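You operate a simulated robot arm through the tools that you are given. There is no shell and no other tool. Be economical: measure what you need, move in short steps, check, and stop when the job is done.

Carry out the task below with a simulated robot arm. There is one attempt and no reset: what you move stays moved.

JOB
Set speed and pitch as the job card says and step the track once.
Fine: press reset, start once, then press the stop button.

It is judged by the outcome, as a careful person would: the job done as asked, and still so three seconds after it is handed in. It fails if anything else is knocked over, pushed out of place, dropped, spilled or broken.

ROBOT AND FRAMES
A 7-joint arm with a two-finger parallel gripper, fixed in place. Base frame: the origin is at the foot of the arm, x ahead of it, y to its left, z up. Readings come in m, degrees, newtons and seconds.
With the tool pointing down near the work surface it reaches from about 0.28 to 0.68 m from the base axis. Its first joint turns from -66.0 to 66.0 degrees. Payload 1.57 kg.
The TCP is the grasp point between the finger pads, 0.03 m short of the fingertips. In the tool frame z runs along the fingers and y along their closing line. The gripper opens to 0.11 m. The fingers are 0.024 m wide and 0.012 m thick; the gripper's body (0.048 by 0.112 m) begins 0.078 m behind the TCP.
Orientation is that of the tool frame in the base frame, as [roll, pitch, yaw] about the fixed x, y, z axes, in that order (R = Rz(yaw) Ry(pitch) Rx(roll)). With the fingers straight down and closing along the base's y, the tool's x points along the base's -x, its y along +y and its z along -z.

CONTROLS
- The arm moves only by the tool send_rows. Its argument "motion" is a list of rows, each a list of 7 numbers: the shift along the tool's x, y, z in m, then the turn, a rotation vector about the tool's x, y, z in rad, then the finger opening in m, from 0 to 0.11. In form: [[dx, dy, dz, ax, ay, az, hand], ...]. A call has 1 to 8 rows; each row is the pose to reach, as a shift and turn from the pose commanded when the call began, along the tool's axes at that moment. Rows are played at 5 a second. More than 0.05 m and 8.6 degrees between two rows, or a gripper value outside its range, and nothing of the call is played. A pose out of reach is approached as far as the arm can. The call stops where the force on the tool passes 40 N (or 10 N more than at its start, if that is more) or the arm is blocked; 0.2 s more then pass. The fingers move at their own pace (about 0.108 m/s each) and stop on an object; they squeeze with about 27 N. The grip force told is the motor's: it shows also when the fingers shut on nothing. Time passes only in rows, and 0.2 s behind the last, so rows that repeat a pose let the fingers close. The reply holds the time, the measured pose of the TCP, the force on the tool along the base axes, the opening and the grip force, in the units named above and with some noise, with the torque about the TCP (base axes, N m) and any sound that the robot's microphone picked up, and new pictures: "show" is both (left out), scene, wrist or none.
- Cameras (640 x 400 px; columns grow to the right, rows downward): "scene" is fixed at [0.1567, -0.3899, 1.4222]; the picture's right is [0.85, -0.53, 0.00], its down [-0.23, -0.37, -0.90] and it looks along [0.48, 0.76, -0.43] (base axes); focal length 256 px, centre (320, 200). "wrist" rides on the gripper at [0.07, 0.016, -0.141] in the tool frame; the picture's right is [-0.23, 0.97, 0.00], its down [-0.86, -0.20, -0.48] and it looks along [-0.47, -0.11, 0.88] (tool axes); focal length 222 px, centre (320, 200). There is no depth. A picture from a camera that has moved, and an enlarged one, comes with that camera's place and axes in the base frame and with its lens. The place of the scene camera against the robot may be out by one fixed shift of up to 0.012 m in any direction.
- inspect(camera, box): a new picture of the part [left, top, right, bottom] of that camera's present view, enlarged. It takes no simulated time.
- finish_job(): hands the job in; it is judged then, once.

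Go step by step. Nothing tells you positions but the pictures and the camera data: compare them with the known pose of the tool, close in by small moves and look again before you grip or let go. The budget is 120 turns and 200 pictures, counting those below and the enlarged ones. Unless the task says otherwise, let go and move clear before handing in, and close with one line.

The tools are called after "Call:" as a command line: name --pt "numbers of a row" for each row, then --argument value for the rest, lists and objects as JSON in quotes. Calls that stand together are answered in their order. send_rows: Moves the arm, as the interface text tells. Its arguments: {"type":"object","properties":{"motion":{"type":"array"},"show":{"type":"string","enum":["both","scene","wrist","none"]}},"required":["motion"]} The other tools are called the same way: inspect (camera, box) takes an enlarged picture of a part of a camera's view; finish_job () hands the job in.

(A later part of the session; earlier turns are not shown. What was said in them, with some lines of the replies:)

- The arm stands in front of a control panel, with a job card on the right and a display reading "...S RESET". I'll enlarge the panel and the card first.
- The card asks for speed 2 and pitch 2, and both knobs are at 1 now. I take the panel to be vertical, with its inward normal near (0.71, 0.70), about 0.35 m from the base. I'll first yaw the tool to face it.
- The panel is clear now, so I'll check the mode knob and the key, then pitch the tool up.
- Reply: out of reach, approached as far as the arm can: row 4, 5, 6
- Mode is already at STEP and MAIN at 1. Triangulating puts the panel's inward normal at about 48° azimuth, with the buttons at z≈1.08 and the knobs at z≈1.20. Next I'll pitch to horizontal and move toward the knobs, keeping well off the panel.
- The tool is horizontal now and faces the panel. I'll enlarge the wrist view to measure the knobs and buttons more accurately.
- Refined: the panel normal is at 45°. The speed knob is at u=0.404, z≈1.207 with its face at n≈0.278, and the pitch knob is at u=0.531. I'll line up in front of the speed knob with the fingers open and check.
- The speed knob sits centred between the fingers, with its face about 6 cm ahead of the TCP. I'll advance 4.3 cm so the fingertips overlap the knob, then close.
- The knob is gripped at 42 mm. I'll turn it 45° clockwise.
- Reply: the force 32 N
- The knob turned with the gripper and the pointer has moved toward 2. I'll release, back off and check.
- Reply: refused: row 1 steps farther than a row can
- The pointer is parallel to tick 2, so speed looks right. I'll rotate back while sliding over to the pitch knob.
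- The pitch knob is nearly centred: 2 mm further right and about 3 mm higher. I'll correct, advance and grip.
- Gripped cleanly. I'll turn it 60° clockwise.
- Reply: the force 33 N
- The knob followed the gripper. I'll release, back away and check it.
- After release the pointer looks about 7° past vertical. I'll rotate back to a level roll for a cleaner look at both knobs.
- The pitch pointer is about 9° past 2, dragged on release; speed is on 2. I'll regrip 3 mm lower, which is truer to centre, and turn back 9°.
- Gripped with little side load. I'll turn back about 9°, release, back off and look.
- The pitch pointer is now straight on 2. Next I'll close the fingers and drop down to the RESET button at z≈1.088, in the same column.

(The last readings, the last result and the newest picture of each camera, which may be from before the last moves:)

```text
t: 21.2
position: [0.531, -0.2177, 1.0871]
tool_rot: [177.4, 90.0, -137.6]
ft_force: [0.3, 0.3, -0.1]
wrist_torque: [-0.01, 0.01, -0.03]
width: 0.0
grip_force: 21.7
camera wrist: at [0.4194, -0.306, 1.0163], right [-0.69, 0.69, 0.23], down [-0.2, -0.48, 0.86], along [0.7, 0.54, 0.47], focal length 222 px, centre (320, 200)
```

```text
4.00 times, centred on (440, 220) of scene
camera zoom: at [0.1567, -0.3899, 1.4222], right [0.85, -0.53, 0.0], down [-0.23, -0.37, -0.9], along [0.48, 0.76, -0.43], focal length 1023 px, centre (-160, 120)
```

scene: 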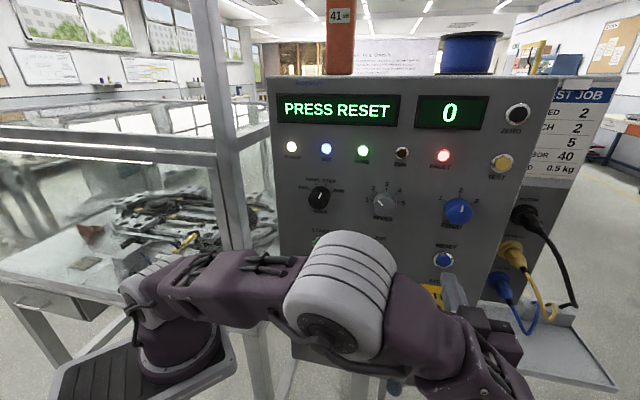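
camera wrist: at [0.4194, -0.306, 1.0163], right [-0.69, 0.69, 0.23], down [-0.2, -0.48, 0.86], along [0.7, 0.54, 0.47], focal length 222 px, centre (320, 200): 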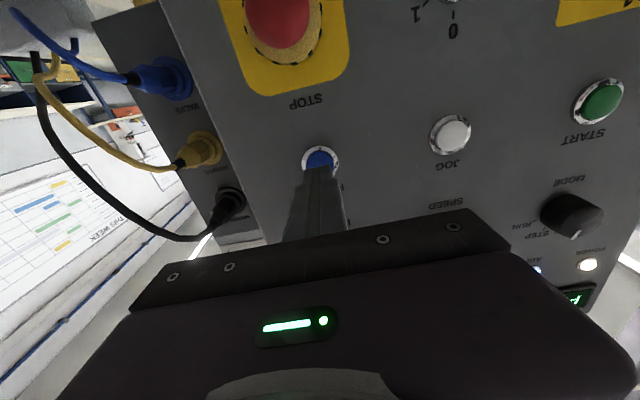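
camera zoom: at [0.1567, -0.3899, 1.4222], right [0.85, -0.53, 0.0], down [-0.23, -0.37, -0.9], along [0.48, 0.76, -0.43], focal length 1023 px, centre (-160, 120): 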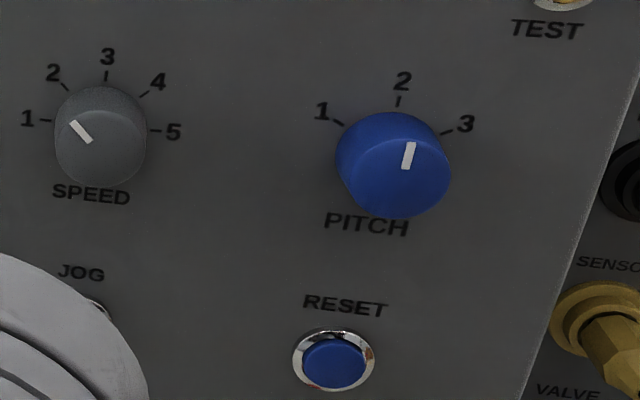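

Both knobs show 2 in the scene view. The tip is in front of RESET, and the cap centre is about 3 mm higher. I'll press in gently and retract.

Call:
send_rows --pt "-0.003 -0.001 0.025 0 0 0 0" --pt "-0.003 -0.001 0.038 0 0 0 0" --pt "-0.003 -0.001 0.043 0 0 0 0" --pt "-0.003 -0.001 0.047 0 0 0 0" --show "both"

```text
t: 22.2
position: [0.5628, -0.1878, 1.0911]
tool_rot: [-164.9, 89.9, -120.2]
ft_force: [-28.1, -26.1, 6.4]
wrist_torque: [0.24, -0.08, 0.07]
width: 0.0
grip_force: 21.5
heard: click
camera wrist: at [0.4514, -0.2762, 1.0202], right [-0.69, 0.69, 0.23], down [-0.2, -0.48, 0.86], along [0.7, 0.54, 0.46], focal length 222 px, centre (320, 200)
```

scene: 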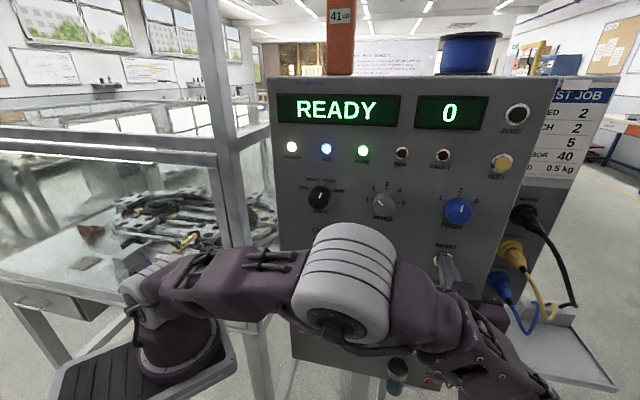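
wrist: 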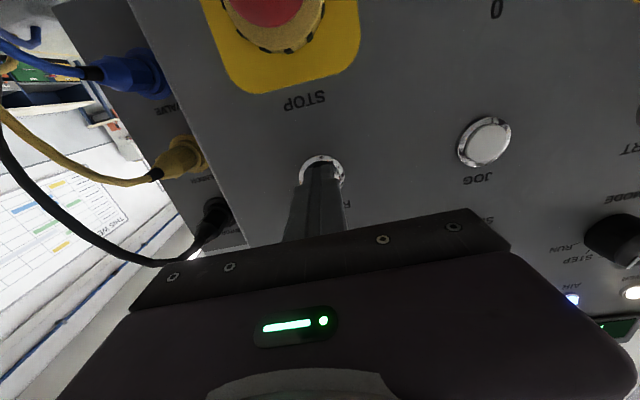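

RESET clicked and the display reads READY. I'll retract and move left toward the START button.

Call:
send_rows --pt "0 0 -0.04 0 0 0 0" --pt "0 0.02 -0.06 0 0 0 0" --pt "0 0.065 -0.06 0 0 0 0" --pt "0 0.11 -0.06 0 0 0 0" --pt "0 0.155 -0.06 0 0 0 0" --pt "0 0.2 -0.06 0 0 0 0" --pt "0 0.252 -0.05 0 0 0 0" --show "both"

```text
refused: row 7 steps farther than a row can; nothing moved
```

Call:
send_rows --pt "0 0 -0.04 0 0 0 0" --pt "0 0.02 -0.06 0 0 0 0" --pt "0 0.065 -0.06 0 0 0 0" --pt "0 0.11 -0.06 0 0 0 0" --pt "0 0.155 -0.06 0 0 0 0" --pt "0 0.2 -0.06 0 0 0 0" --pt "0 0.23 -0.06 0 0 0 0" --pt "0 0.252 -0.05 0 0 0 0" --show "both"

Call:
inspect --camera "wrist" --box '[220, 80, 420, 205]'

```text
t: 24.0
position: [0.373, -0.0689, 1.1171]
tool_rot: [140.6, 89.8, -174.3]
ft_force: [-0.1, -0.1, 0.0]
wrist_torque: [0.0, 0.0, 0.0]
width: 0.0001
grip_force: 22.2
out of reach, approached as far as the arm can: row 7, 8
camera wrist: at [0.2616, -0.1561, 1.0467], right [-0.69, 0.69, 0.23], down [-0.19, -0.48, 0.86], along [0.7, 0.55, 0.46], focal length 222 px, centre (320, 200)
```

scene: 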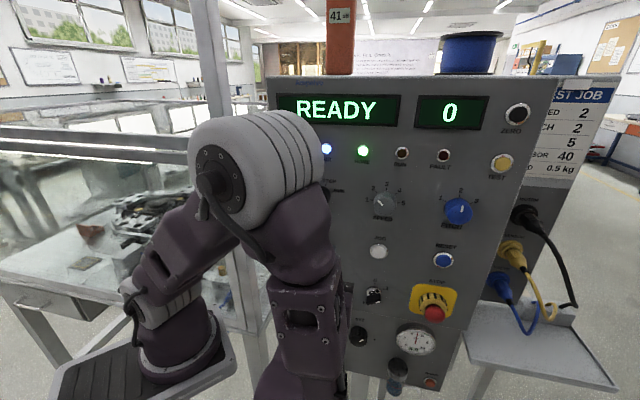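
wrist: 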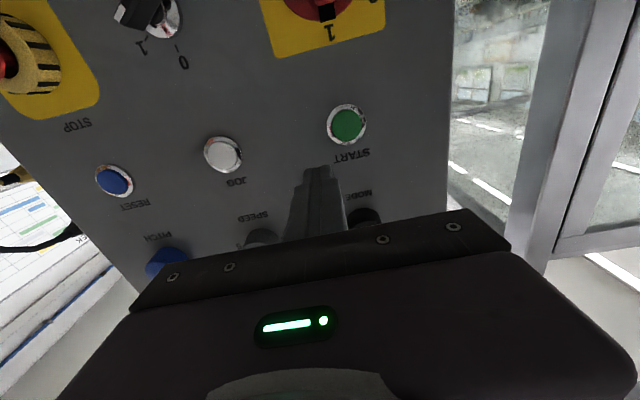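

```text
3.20 times, centred on (320, 142) of wrist
camera zoom: at [0.2616, -0.1561, 1.0467], right [-0.69, 0.69, 0.23], down [-0.19, -0.48, 0.86], along [0.7, 0.55, 0.46], focal length 711 px, centre (320, 384)
```

zoom: 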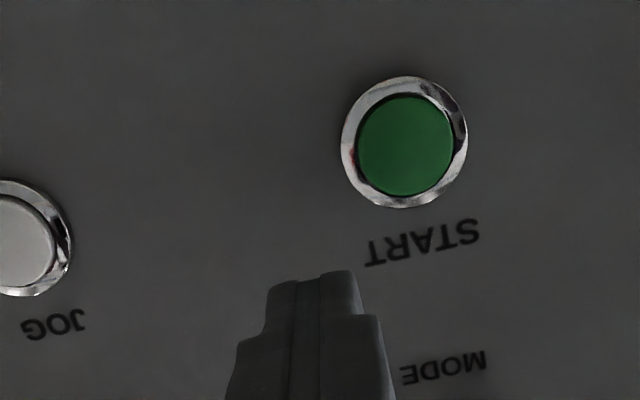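

START is at u≈0.279, z≈1.090, but the arm reached its near limit with the tool square on. I'll yaw the tool 20° so the wrist stays further from the base, then line up again.

Call:
send_rows --pt "0 0 0 -0.117 0 0 0" --pt "0 0 0 -0.233 0 0 0" --pt "0.01 0.005 0.005 -0.35 0 0 0" --pt "0.02 0.012 0.015 -0.35 0 0 0" --pt "0.0265 0.0185 0.0256 -0.35 0 0 0" --pt "0.0265 0.0185 0.0256 -0.35 0 0 0" --show "both"

Call:
inspect --camera "wrist" --box '[220, 80, 420, 205]'

```text
t: 25.4
position: [0.3794, -0.0359, 1.089]
tool_rot: [176.7, 89.9, -118.3]
ft_force: [0.3, -0.1, 0.0]
wrist_torque: [-0.04, -0.02, -0.01]
width: 0.0
grip_force: 21.3
camera wrist: at [0.3051, -0.158, 1.0192], right [-0.88, 0.41, 0.23], down [-0.02, -0.52, 0.86], along [0.47, 0.75, 0.47], focal length 222 px, centre (320, 200)
```

scene: 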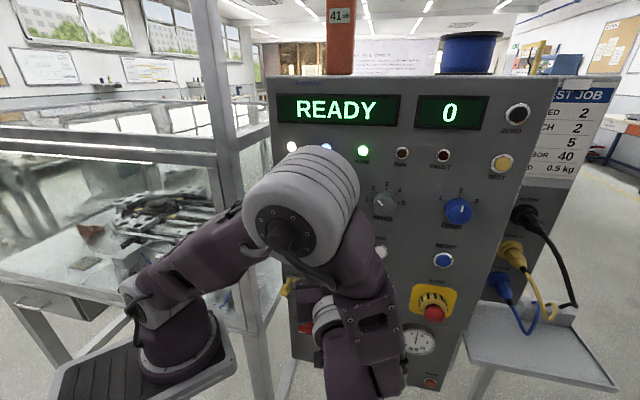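
wrist: 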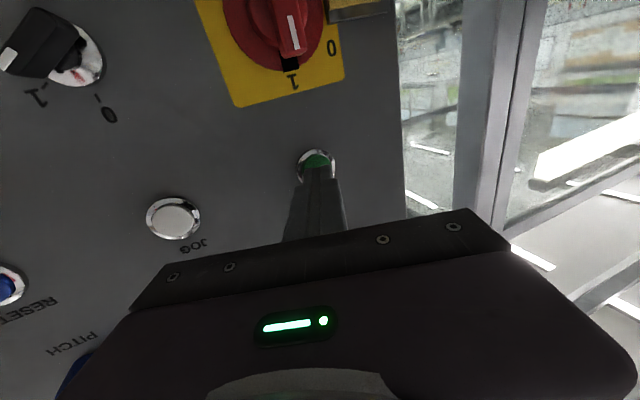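

```text
3.20 times, centred on (320, 142) of wrist
camera zoom: at [0.3051, -0.158, 1.0192], right [-0.88, 0.41, 0.23], down [-0.02, -0.52, 0.86], along [0.47, 0.75, 0.47], focal length 711 px, centre (320, 384)
```

zoom: 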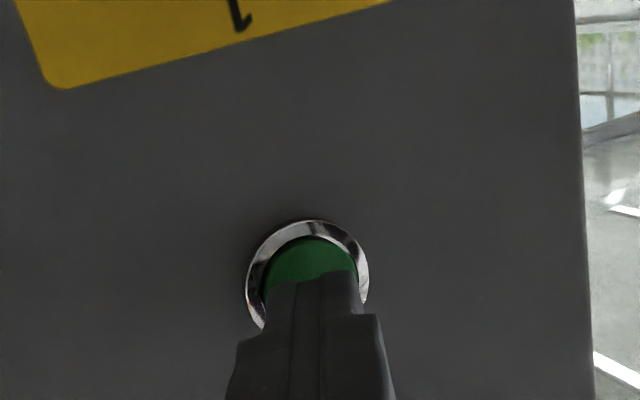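

The arm reached it, and the tip is about 28 mm from the START cap and centred. I'll press once.

Call:
send_rows --pt "-0.002 0 0.015 0 0 0 0" --pt "-0.002 0 0.021 0 0 0 0" --pt "-0.002 0 0.025 0 0 0 0" --pt "-0.002 0 0.028 0 0 0 0" --show "both"

```text
t: 26.3
position: [0.3901, -0.0164, 1.0904]
tool_rot: [-162.4, 89.9, -97.7]
ft_force: [-14.4, -17.7, 2.4]
wrist_torque: [0.07, -0.03, -0.08]
width: 0.0
grip_force: 21.6
heard: click
stopped in row 4: the force on the tool passed its limit at 48 N (the readings are from after the stop); the commanded pose is now the measured one
camera wrist: at [0.314, -0.1377, 1.0211], right [-0.88, 0.42, 0.23], down [-0.02, -0.52, 0.86], along [0.47, 0.75, 0.46], focal length 222 px, centre (320, 200)
```

scene: 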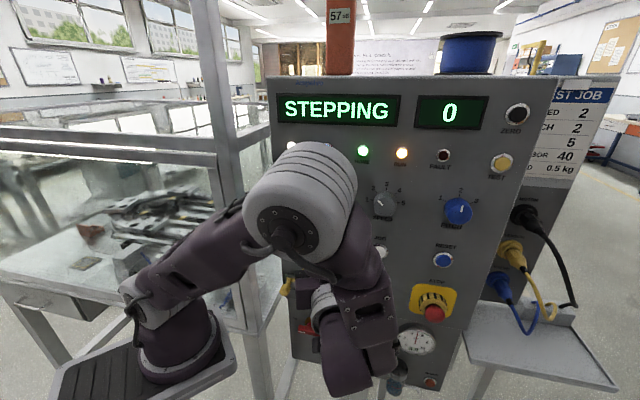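
wrist: 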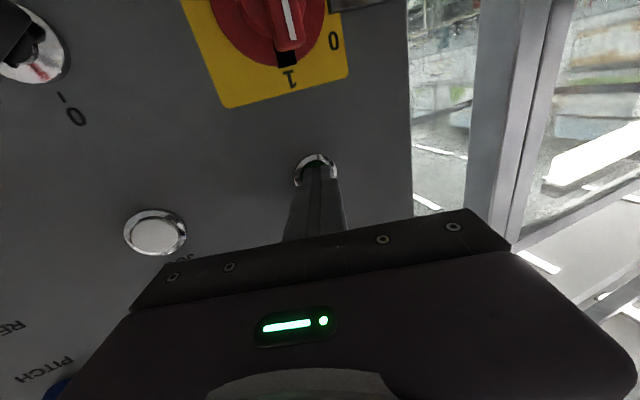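

START clicked and the display says STEPPING. I'll retract straight back and let the step finish before stopping.

Call:
send_rows --pt "0 0 -0.02 0 0 0 0" --pt "0 0 -0.04 0 0 0 0" --pt "0 -0.015 -0.05 0.117 0 0 0" --pt "0 -0.03 -0.055 0.233 0 0 0" --pt "0 -0.05 -0.055 0.35 0 0 0" --show "both"

```text
t: 27.5
position: [0.4125, -0.087, 1.0891]
tool_rot: [-138.3, 89.9, -93.8]
ft_force: [-0.1, -1.2, 0.0]
wrist_torque: [0.01, -0.01, 0.02]
width: 0.0001
grip_force: 21.5
camera wrist: at [0.3002, -0.1746, 1.0197], right [-0.68, 0.69, 0.23], down [-0.2, -0.48, 0.86], along [0.7, 0.54, 0.46], focal length 222 px, centre (320, 200)
```

scene: 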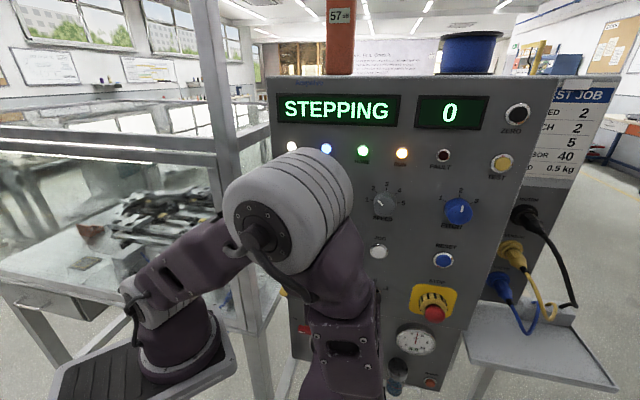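
wrist: 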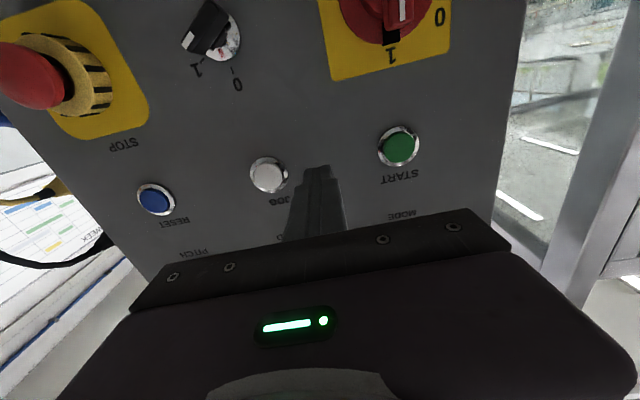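

The track is still stepping. I'll back off and move in front of the STOP mushroom, at u≈0.532, z≈0.97, while it runs.

Call:
send_rows --pt "0 0 -0.03 0 0 0 0" --pt "0.005 -0.02 -0.06 0 0 0 0" --pt "0.025 -0.055 -0.06 0 0 0 0" --pt "0.05 -0.09 -0.06 0 0 0 0" --pt "0.075 -0.125 -0.06 0 0 0 0" --pt "0.1 -0.155 -0.06 0 0 0 0" --pt "0.12 -0.178 -0.06 0 0 0 0" --pt "0.12 -0.178 -0.06 0 0 0 0" --show "both"

```text
t: 29.3
position: [0.4964, -0.2547, 0.9702]
tool_rot: [-148.5, 90.0, -103.8]
ft_force: [-0.5, 0.4, -0.7]
wrist_torque: [0.01, 0.03, 0.01]
width: 0.0001
grip_force: 20.7
camera wrist: at [0.3844, -0.3431, 0.9009], right [-0.68, 0.69, 0.23], down [-0.2, -0.48, 0.86], along [0.7, 0.54, 0.46], focal length 222 px, centre (320, 200)
```

scene: 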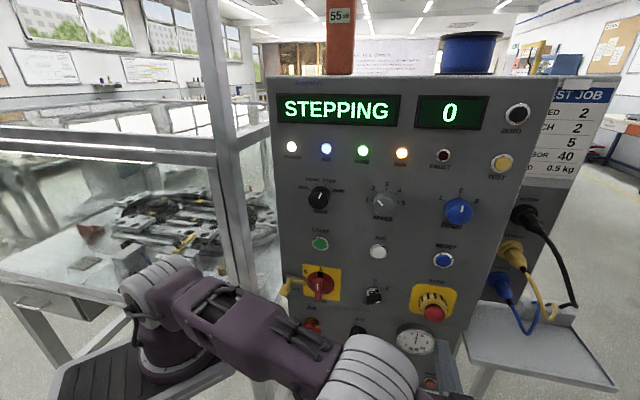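
wrist: 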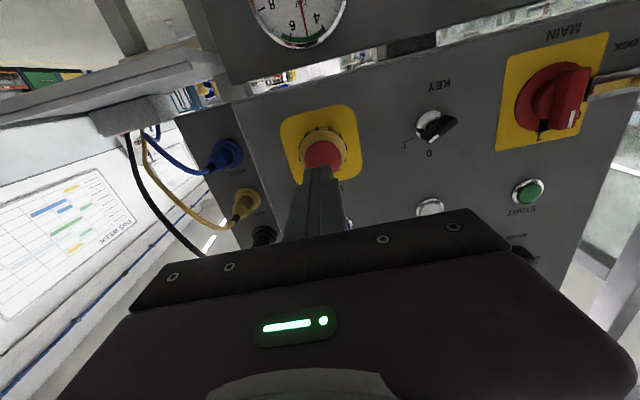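

The tip is lined up with the STOP button. I'll wait for the step to complete.

Call:
send_rows --pt "0 0 0 0 0 0 0" --pt "0 0 0 0 0 0 0" --pt "0 0 0 0 0 0 0" --pt "0 0 0 0 0 0 0" --pt "0 0 0 0 0 0 0" --pt "0 0 0 0 0 0 0" --pt "0 0 0 0 0 0 0" --pt "0 0 0 0 0 0 0" --show "scene"

Call:
inspect --camera "wrist" --box '[220, 80, 420, 205]'

```text
t: 31.1
position: [0.4966, -0.2561, 0.9712]
tool_rot: [-146.9, 89.9, -102.2]
ft_force: [0.1, -0.1, -0.7]
wrist_torque: [0.01, 0.02, 0.01]
width: 0.0003
grip_force: 21.0
```

scene: 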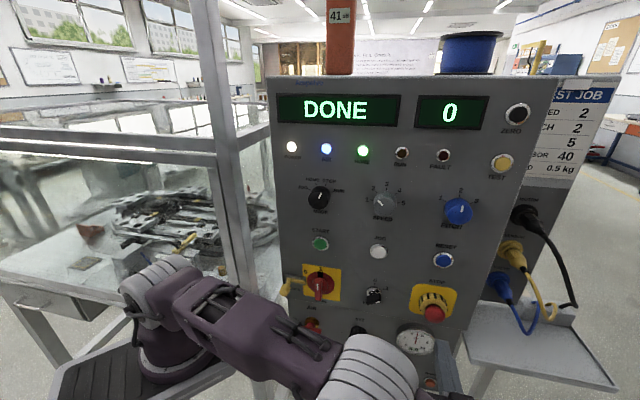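

```text
3.20 times, centred on (320, 142) of wrist
camera zoom: at [0.3842, -0.343, 0.9011], right [-0.68, 0.69, 0.23], down [-0.2, -0.48, 0.86], along [0.7, 0.54, 0.46], focal length 711 px, centre (320, 384)
```

zoom: 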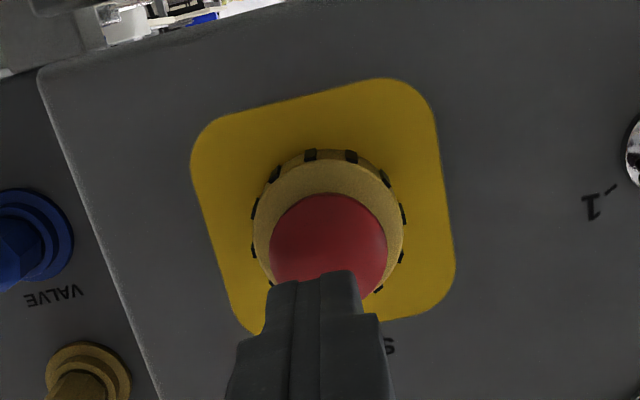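

The display shows DONE. I'll press the STOP mushroom in small steps.

Call:
send_rows --pt "0.002 0.004 0.02 0 0 0 0" --pt "0.002 0.004 0.035 0 0 0 0" --pt "0.002 0.004 0.042 0 0 0 0" --pt "0.002 0.004 0.047 0 0 0 0" --pt "0.002 0.004 0.052 0 0 0 0" --pt "0.002 0.004 0.057 0 0 0 0" --show "both"

```text
t: 32.5
position: [0.533, -0.2147, 0.9701]
tool_rot: [-146.0, 89.7, -101.4]
ft_force: [-5.3, -6.3, 1.3]
wrist_torque: [0.03, -0.04, 0.0]
width: 0.0
grip_force: 21.7
heard: click
camera wrist: at [0.4198, -0.3015, 0.8996], right [-0.68, 0.69, 0.23], down [-0.2, -0.48, 0.86], along [0.7, 0.54, 0.46], focal length 222 px, centre (320, 200)
```

scene: 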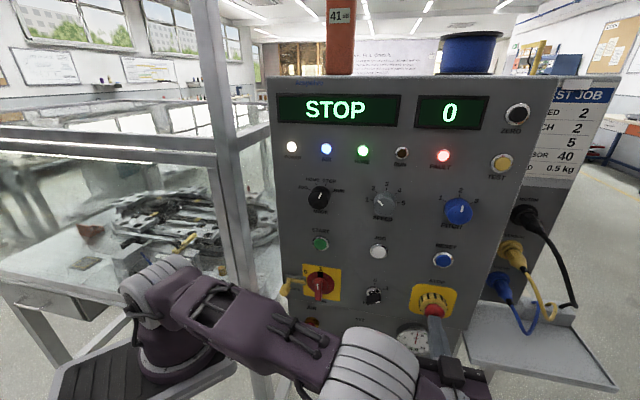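
wrist: 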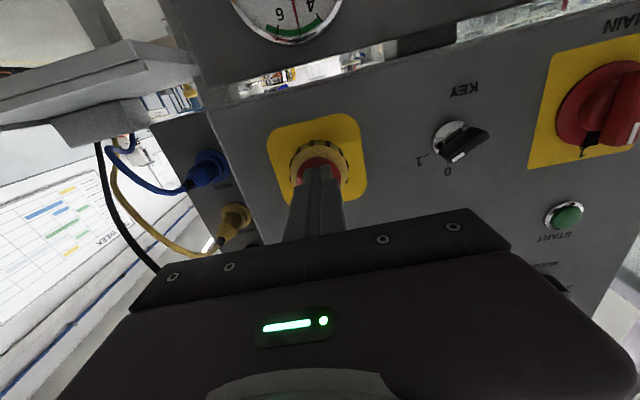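

STOP clicked and the display shows STOP. I'll retract clear and confirm that it holds.

Call:
send_rows --pt "0 0 -0.03 0 0 0 0" --pt "0 0 -0.06 0 0 0 0" --pt "0 0 -0.09 0 0 0 0" --pt "0 0 -0.09 0 0 0 0" --pt "0 0 -0.09 0 0 0 0" --show "both"

Call:
inspect --camera "scene" --box '[270, 70, 526, 230]'

Call:
inspect --camera "scene" --box '[360, 250, 520, 350]'

```text
t: 33.7
position: [0.4682, -0.2764, 0.9704]
tool_rot: [-144.6, 89.9, -99.9]
ft_force: [-0.9, 0.4, 0.2]
wrist_torque: [-0.02, -0.01, 0.03]
width: 0.0001
grip_force: 21.0
camera wrist: at [0.3558, -0.3647, 0.9003], right [-0.68, 0.69, 0.23], down [-0.2, -0.48, 0.86], along [0.7, 0.54, 0.46], focal length 222 px, centre (320, 200)
```

scene: 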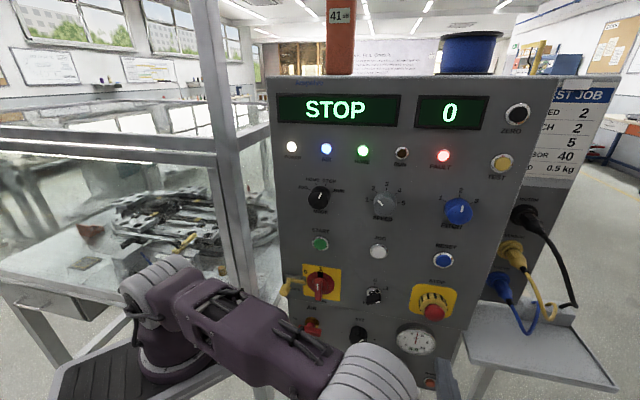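
wrist: 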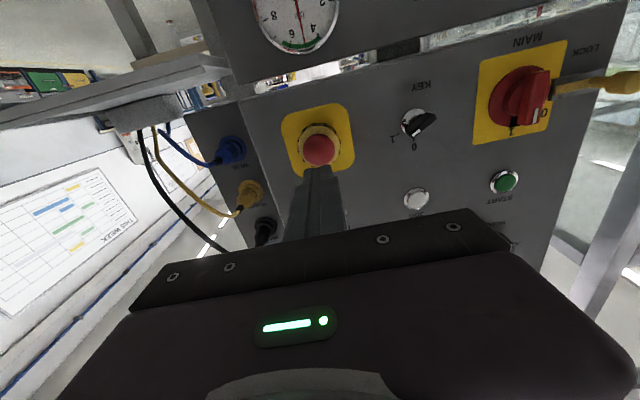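

```text
2.50 times, centred on (398, 150) of scene
camera zoom: at [0.1567, -0.3899, 1.4222], right [0.85, -0.53, 0.0], down [-0.23, -0.37, -0.9], along [0.48, 0.76, -0.43], focal length 639 px, centre (125, 325)
```

zoom: 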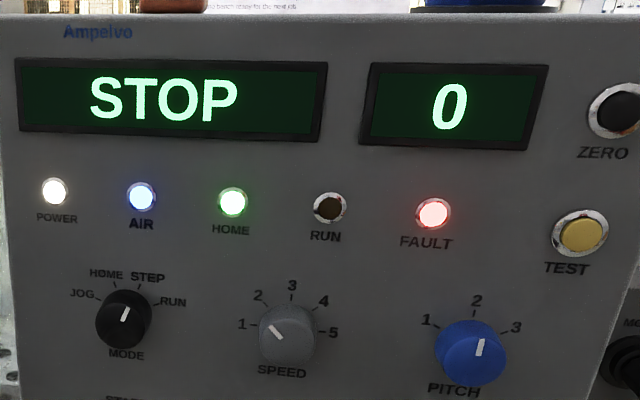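

```text
4.00 times, centred on (440, 300) of scene
camera zoom: at [0.1567, -0.3899, 1.4222], right [0.85, -0.53, 0.0], down [-0.23, -0.37, -0.9], along [0.48, 0.76, -0.43], focal length 1023 px, centre (-160, -200)
```

zoom: 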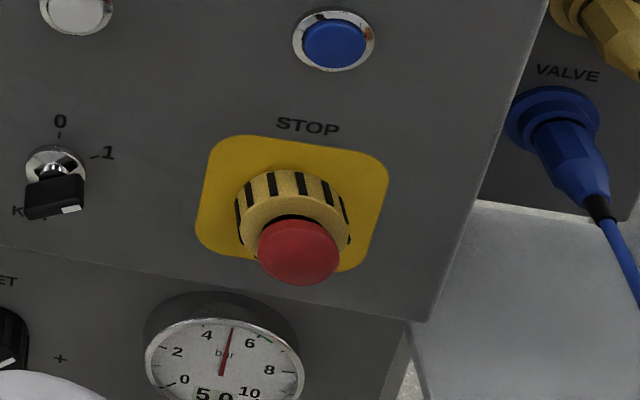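

STOP holds and both knobs are at 2. There is a small notice behind the panel, so I'll read it before handing in.

Call:
inspect --camera "scene" --box '[345, 30, 445, 80]'

```text
6.40 times, centred on (395, 55) of scene
camera zoom: at [0.1567, -0.3899, 1.4222], right [0.85, -0.53, 0.0], down [-0.23, -0.37, -0.9], along [0.48, 0.76, -0.43], focal length 1636 px, centre (-160, 1128)
```

zoom: 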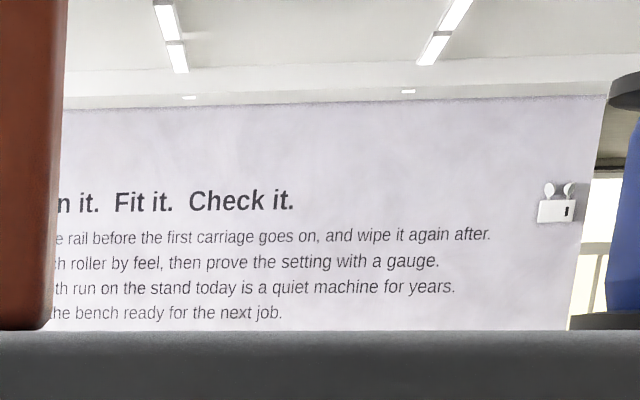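

The notice is only a wall slogan. The job is complete and the arm is clear, so I'm handing in.

Call:
finish_job

```text
The job is handed in.
```

I set speed and pitch to 2, as the card says, and pressed reset. I then started the track once (it stepped and showed DONE) and pressed STOP; the panel now shows STOP and the arm is clear.
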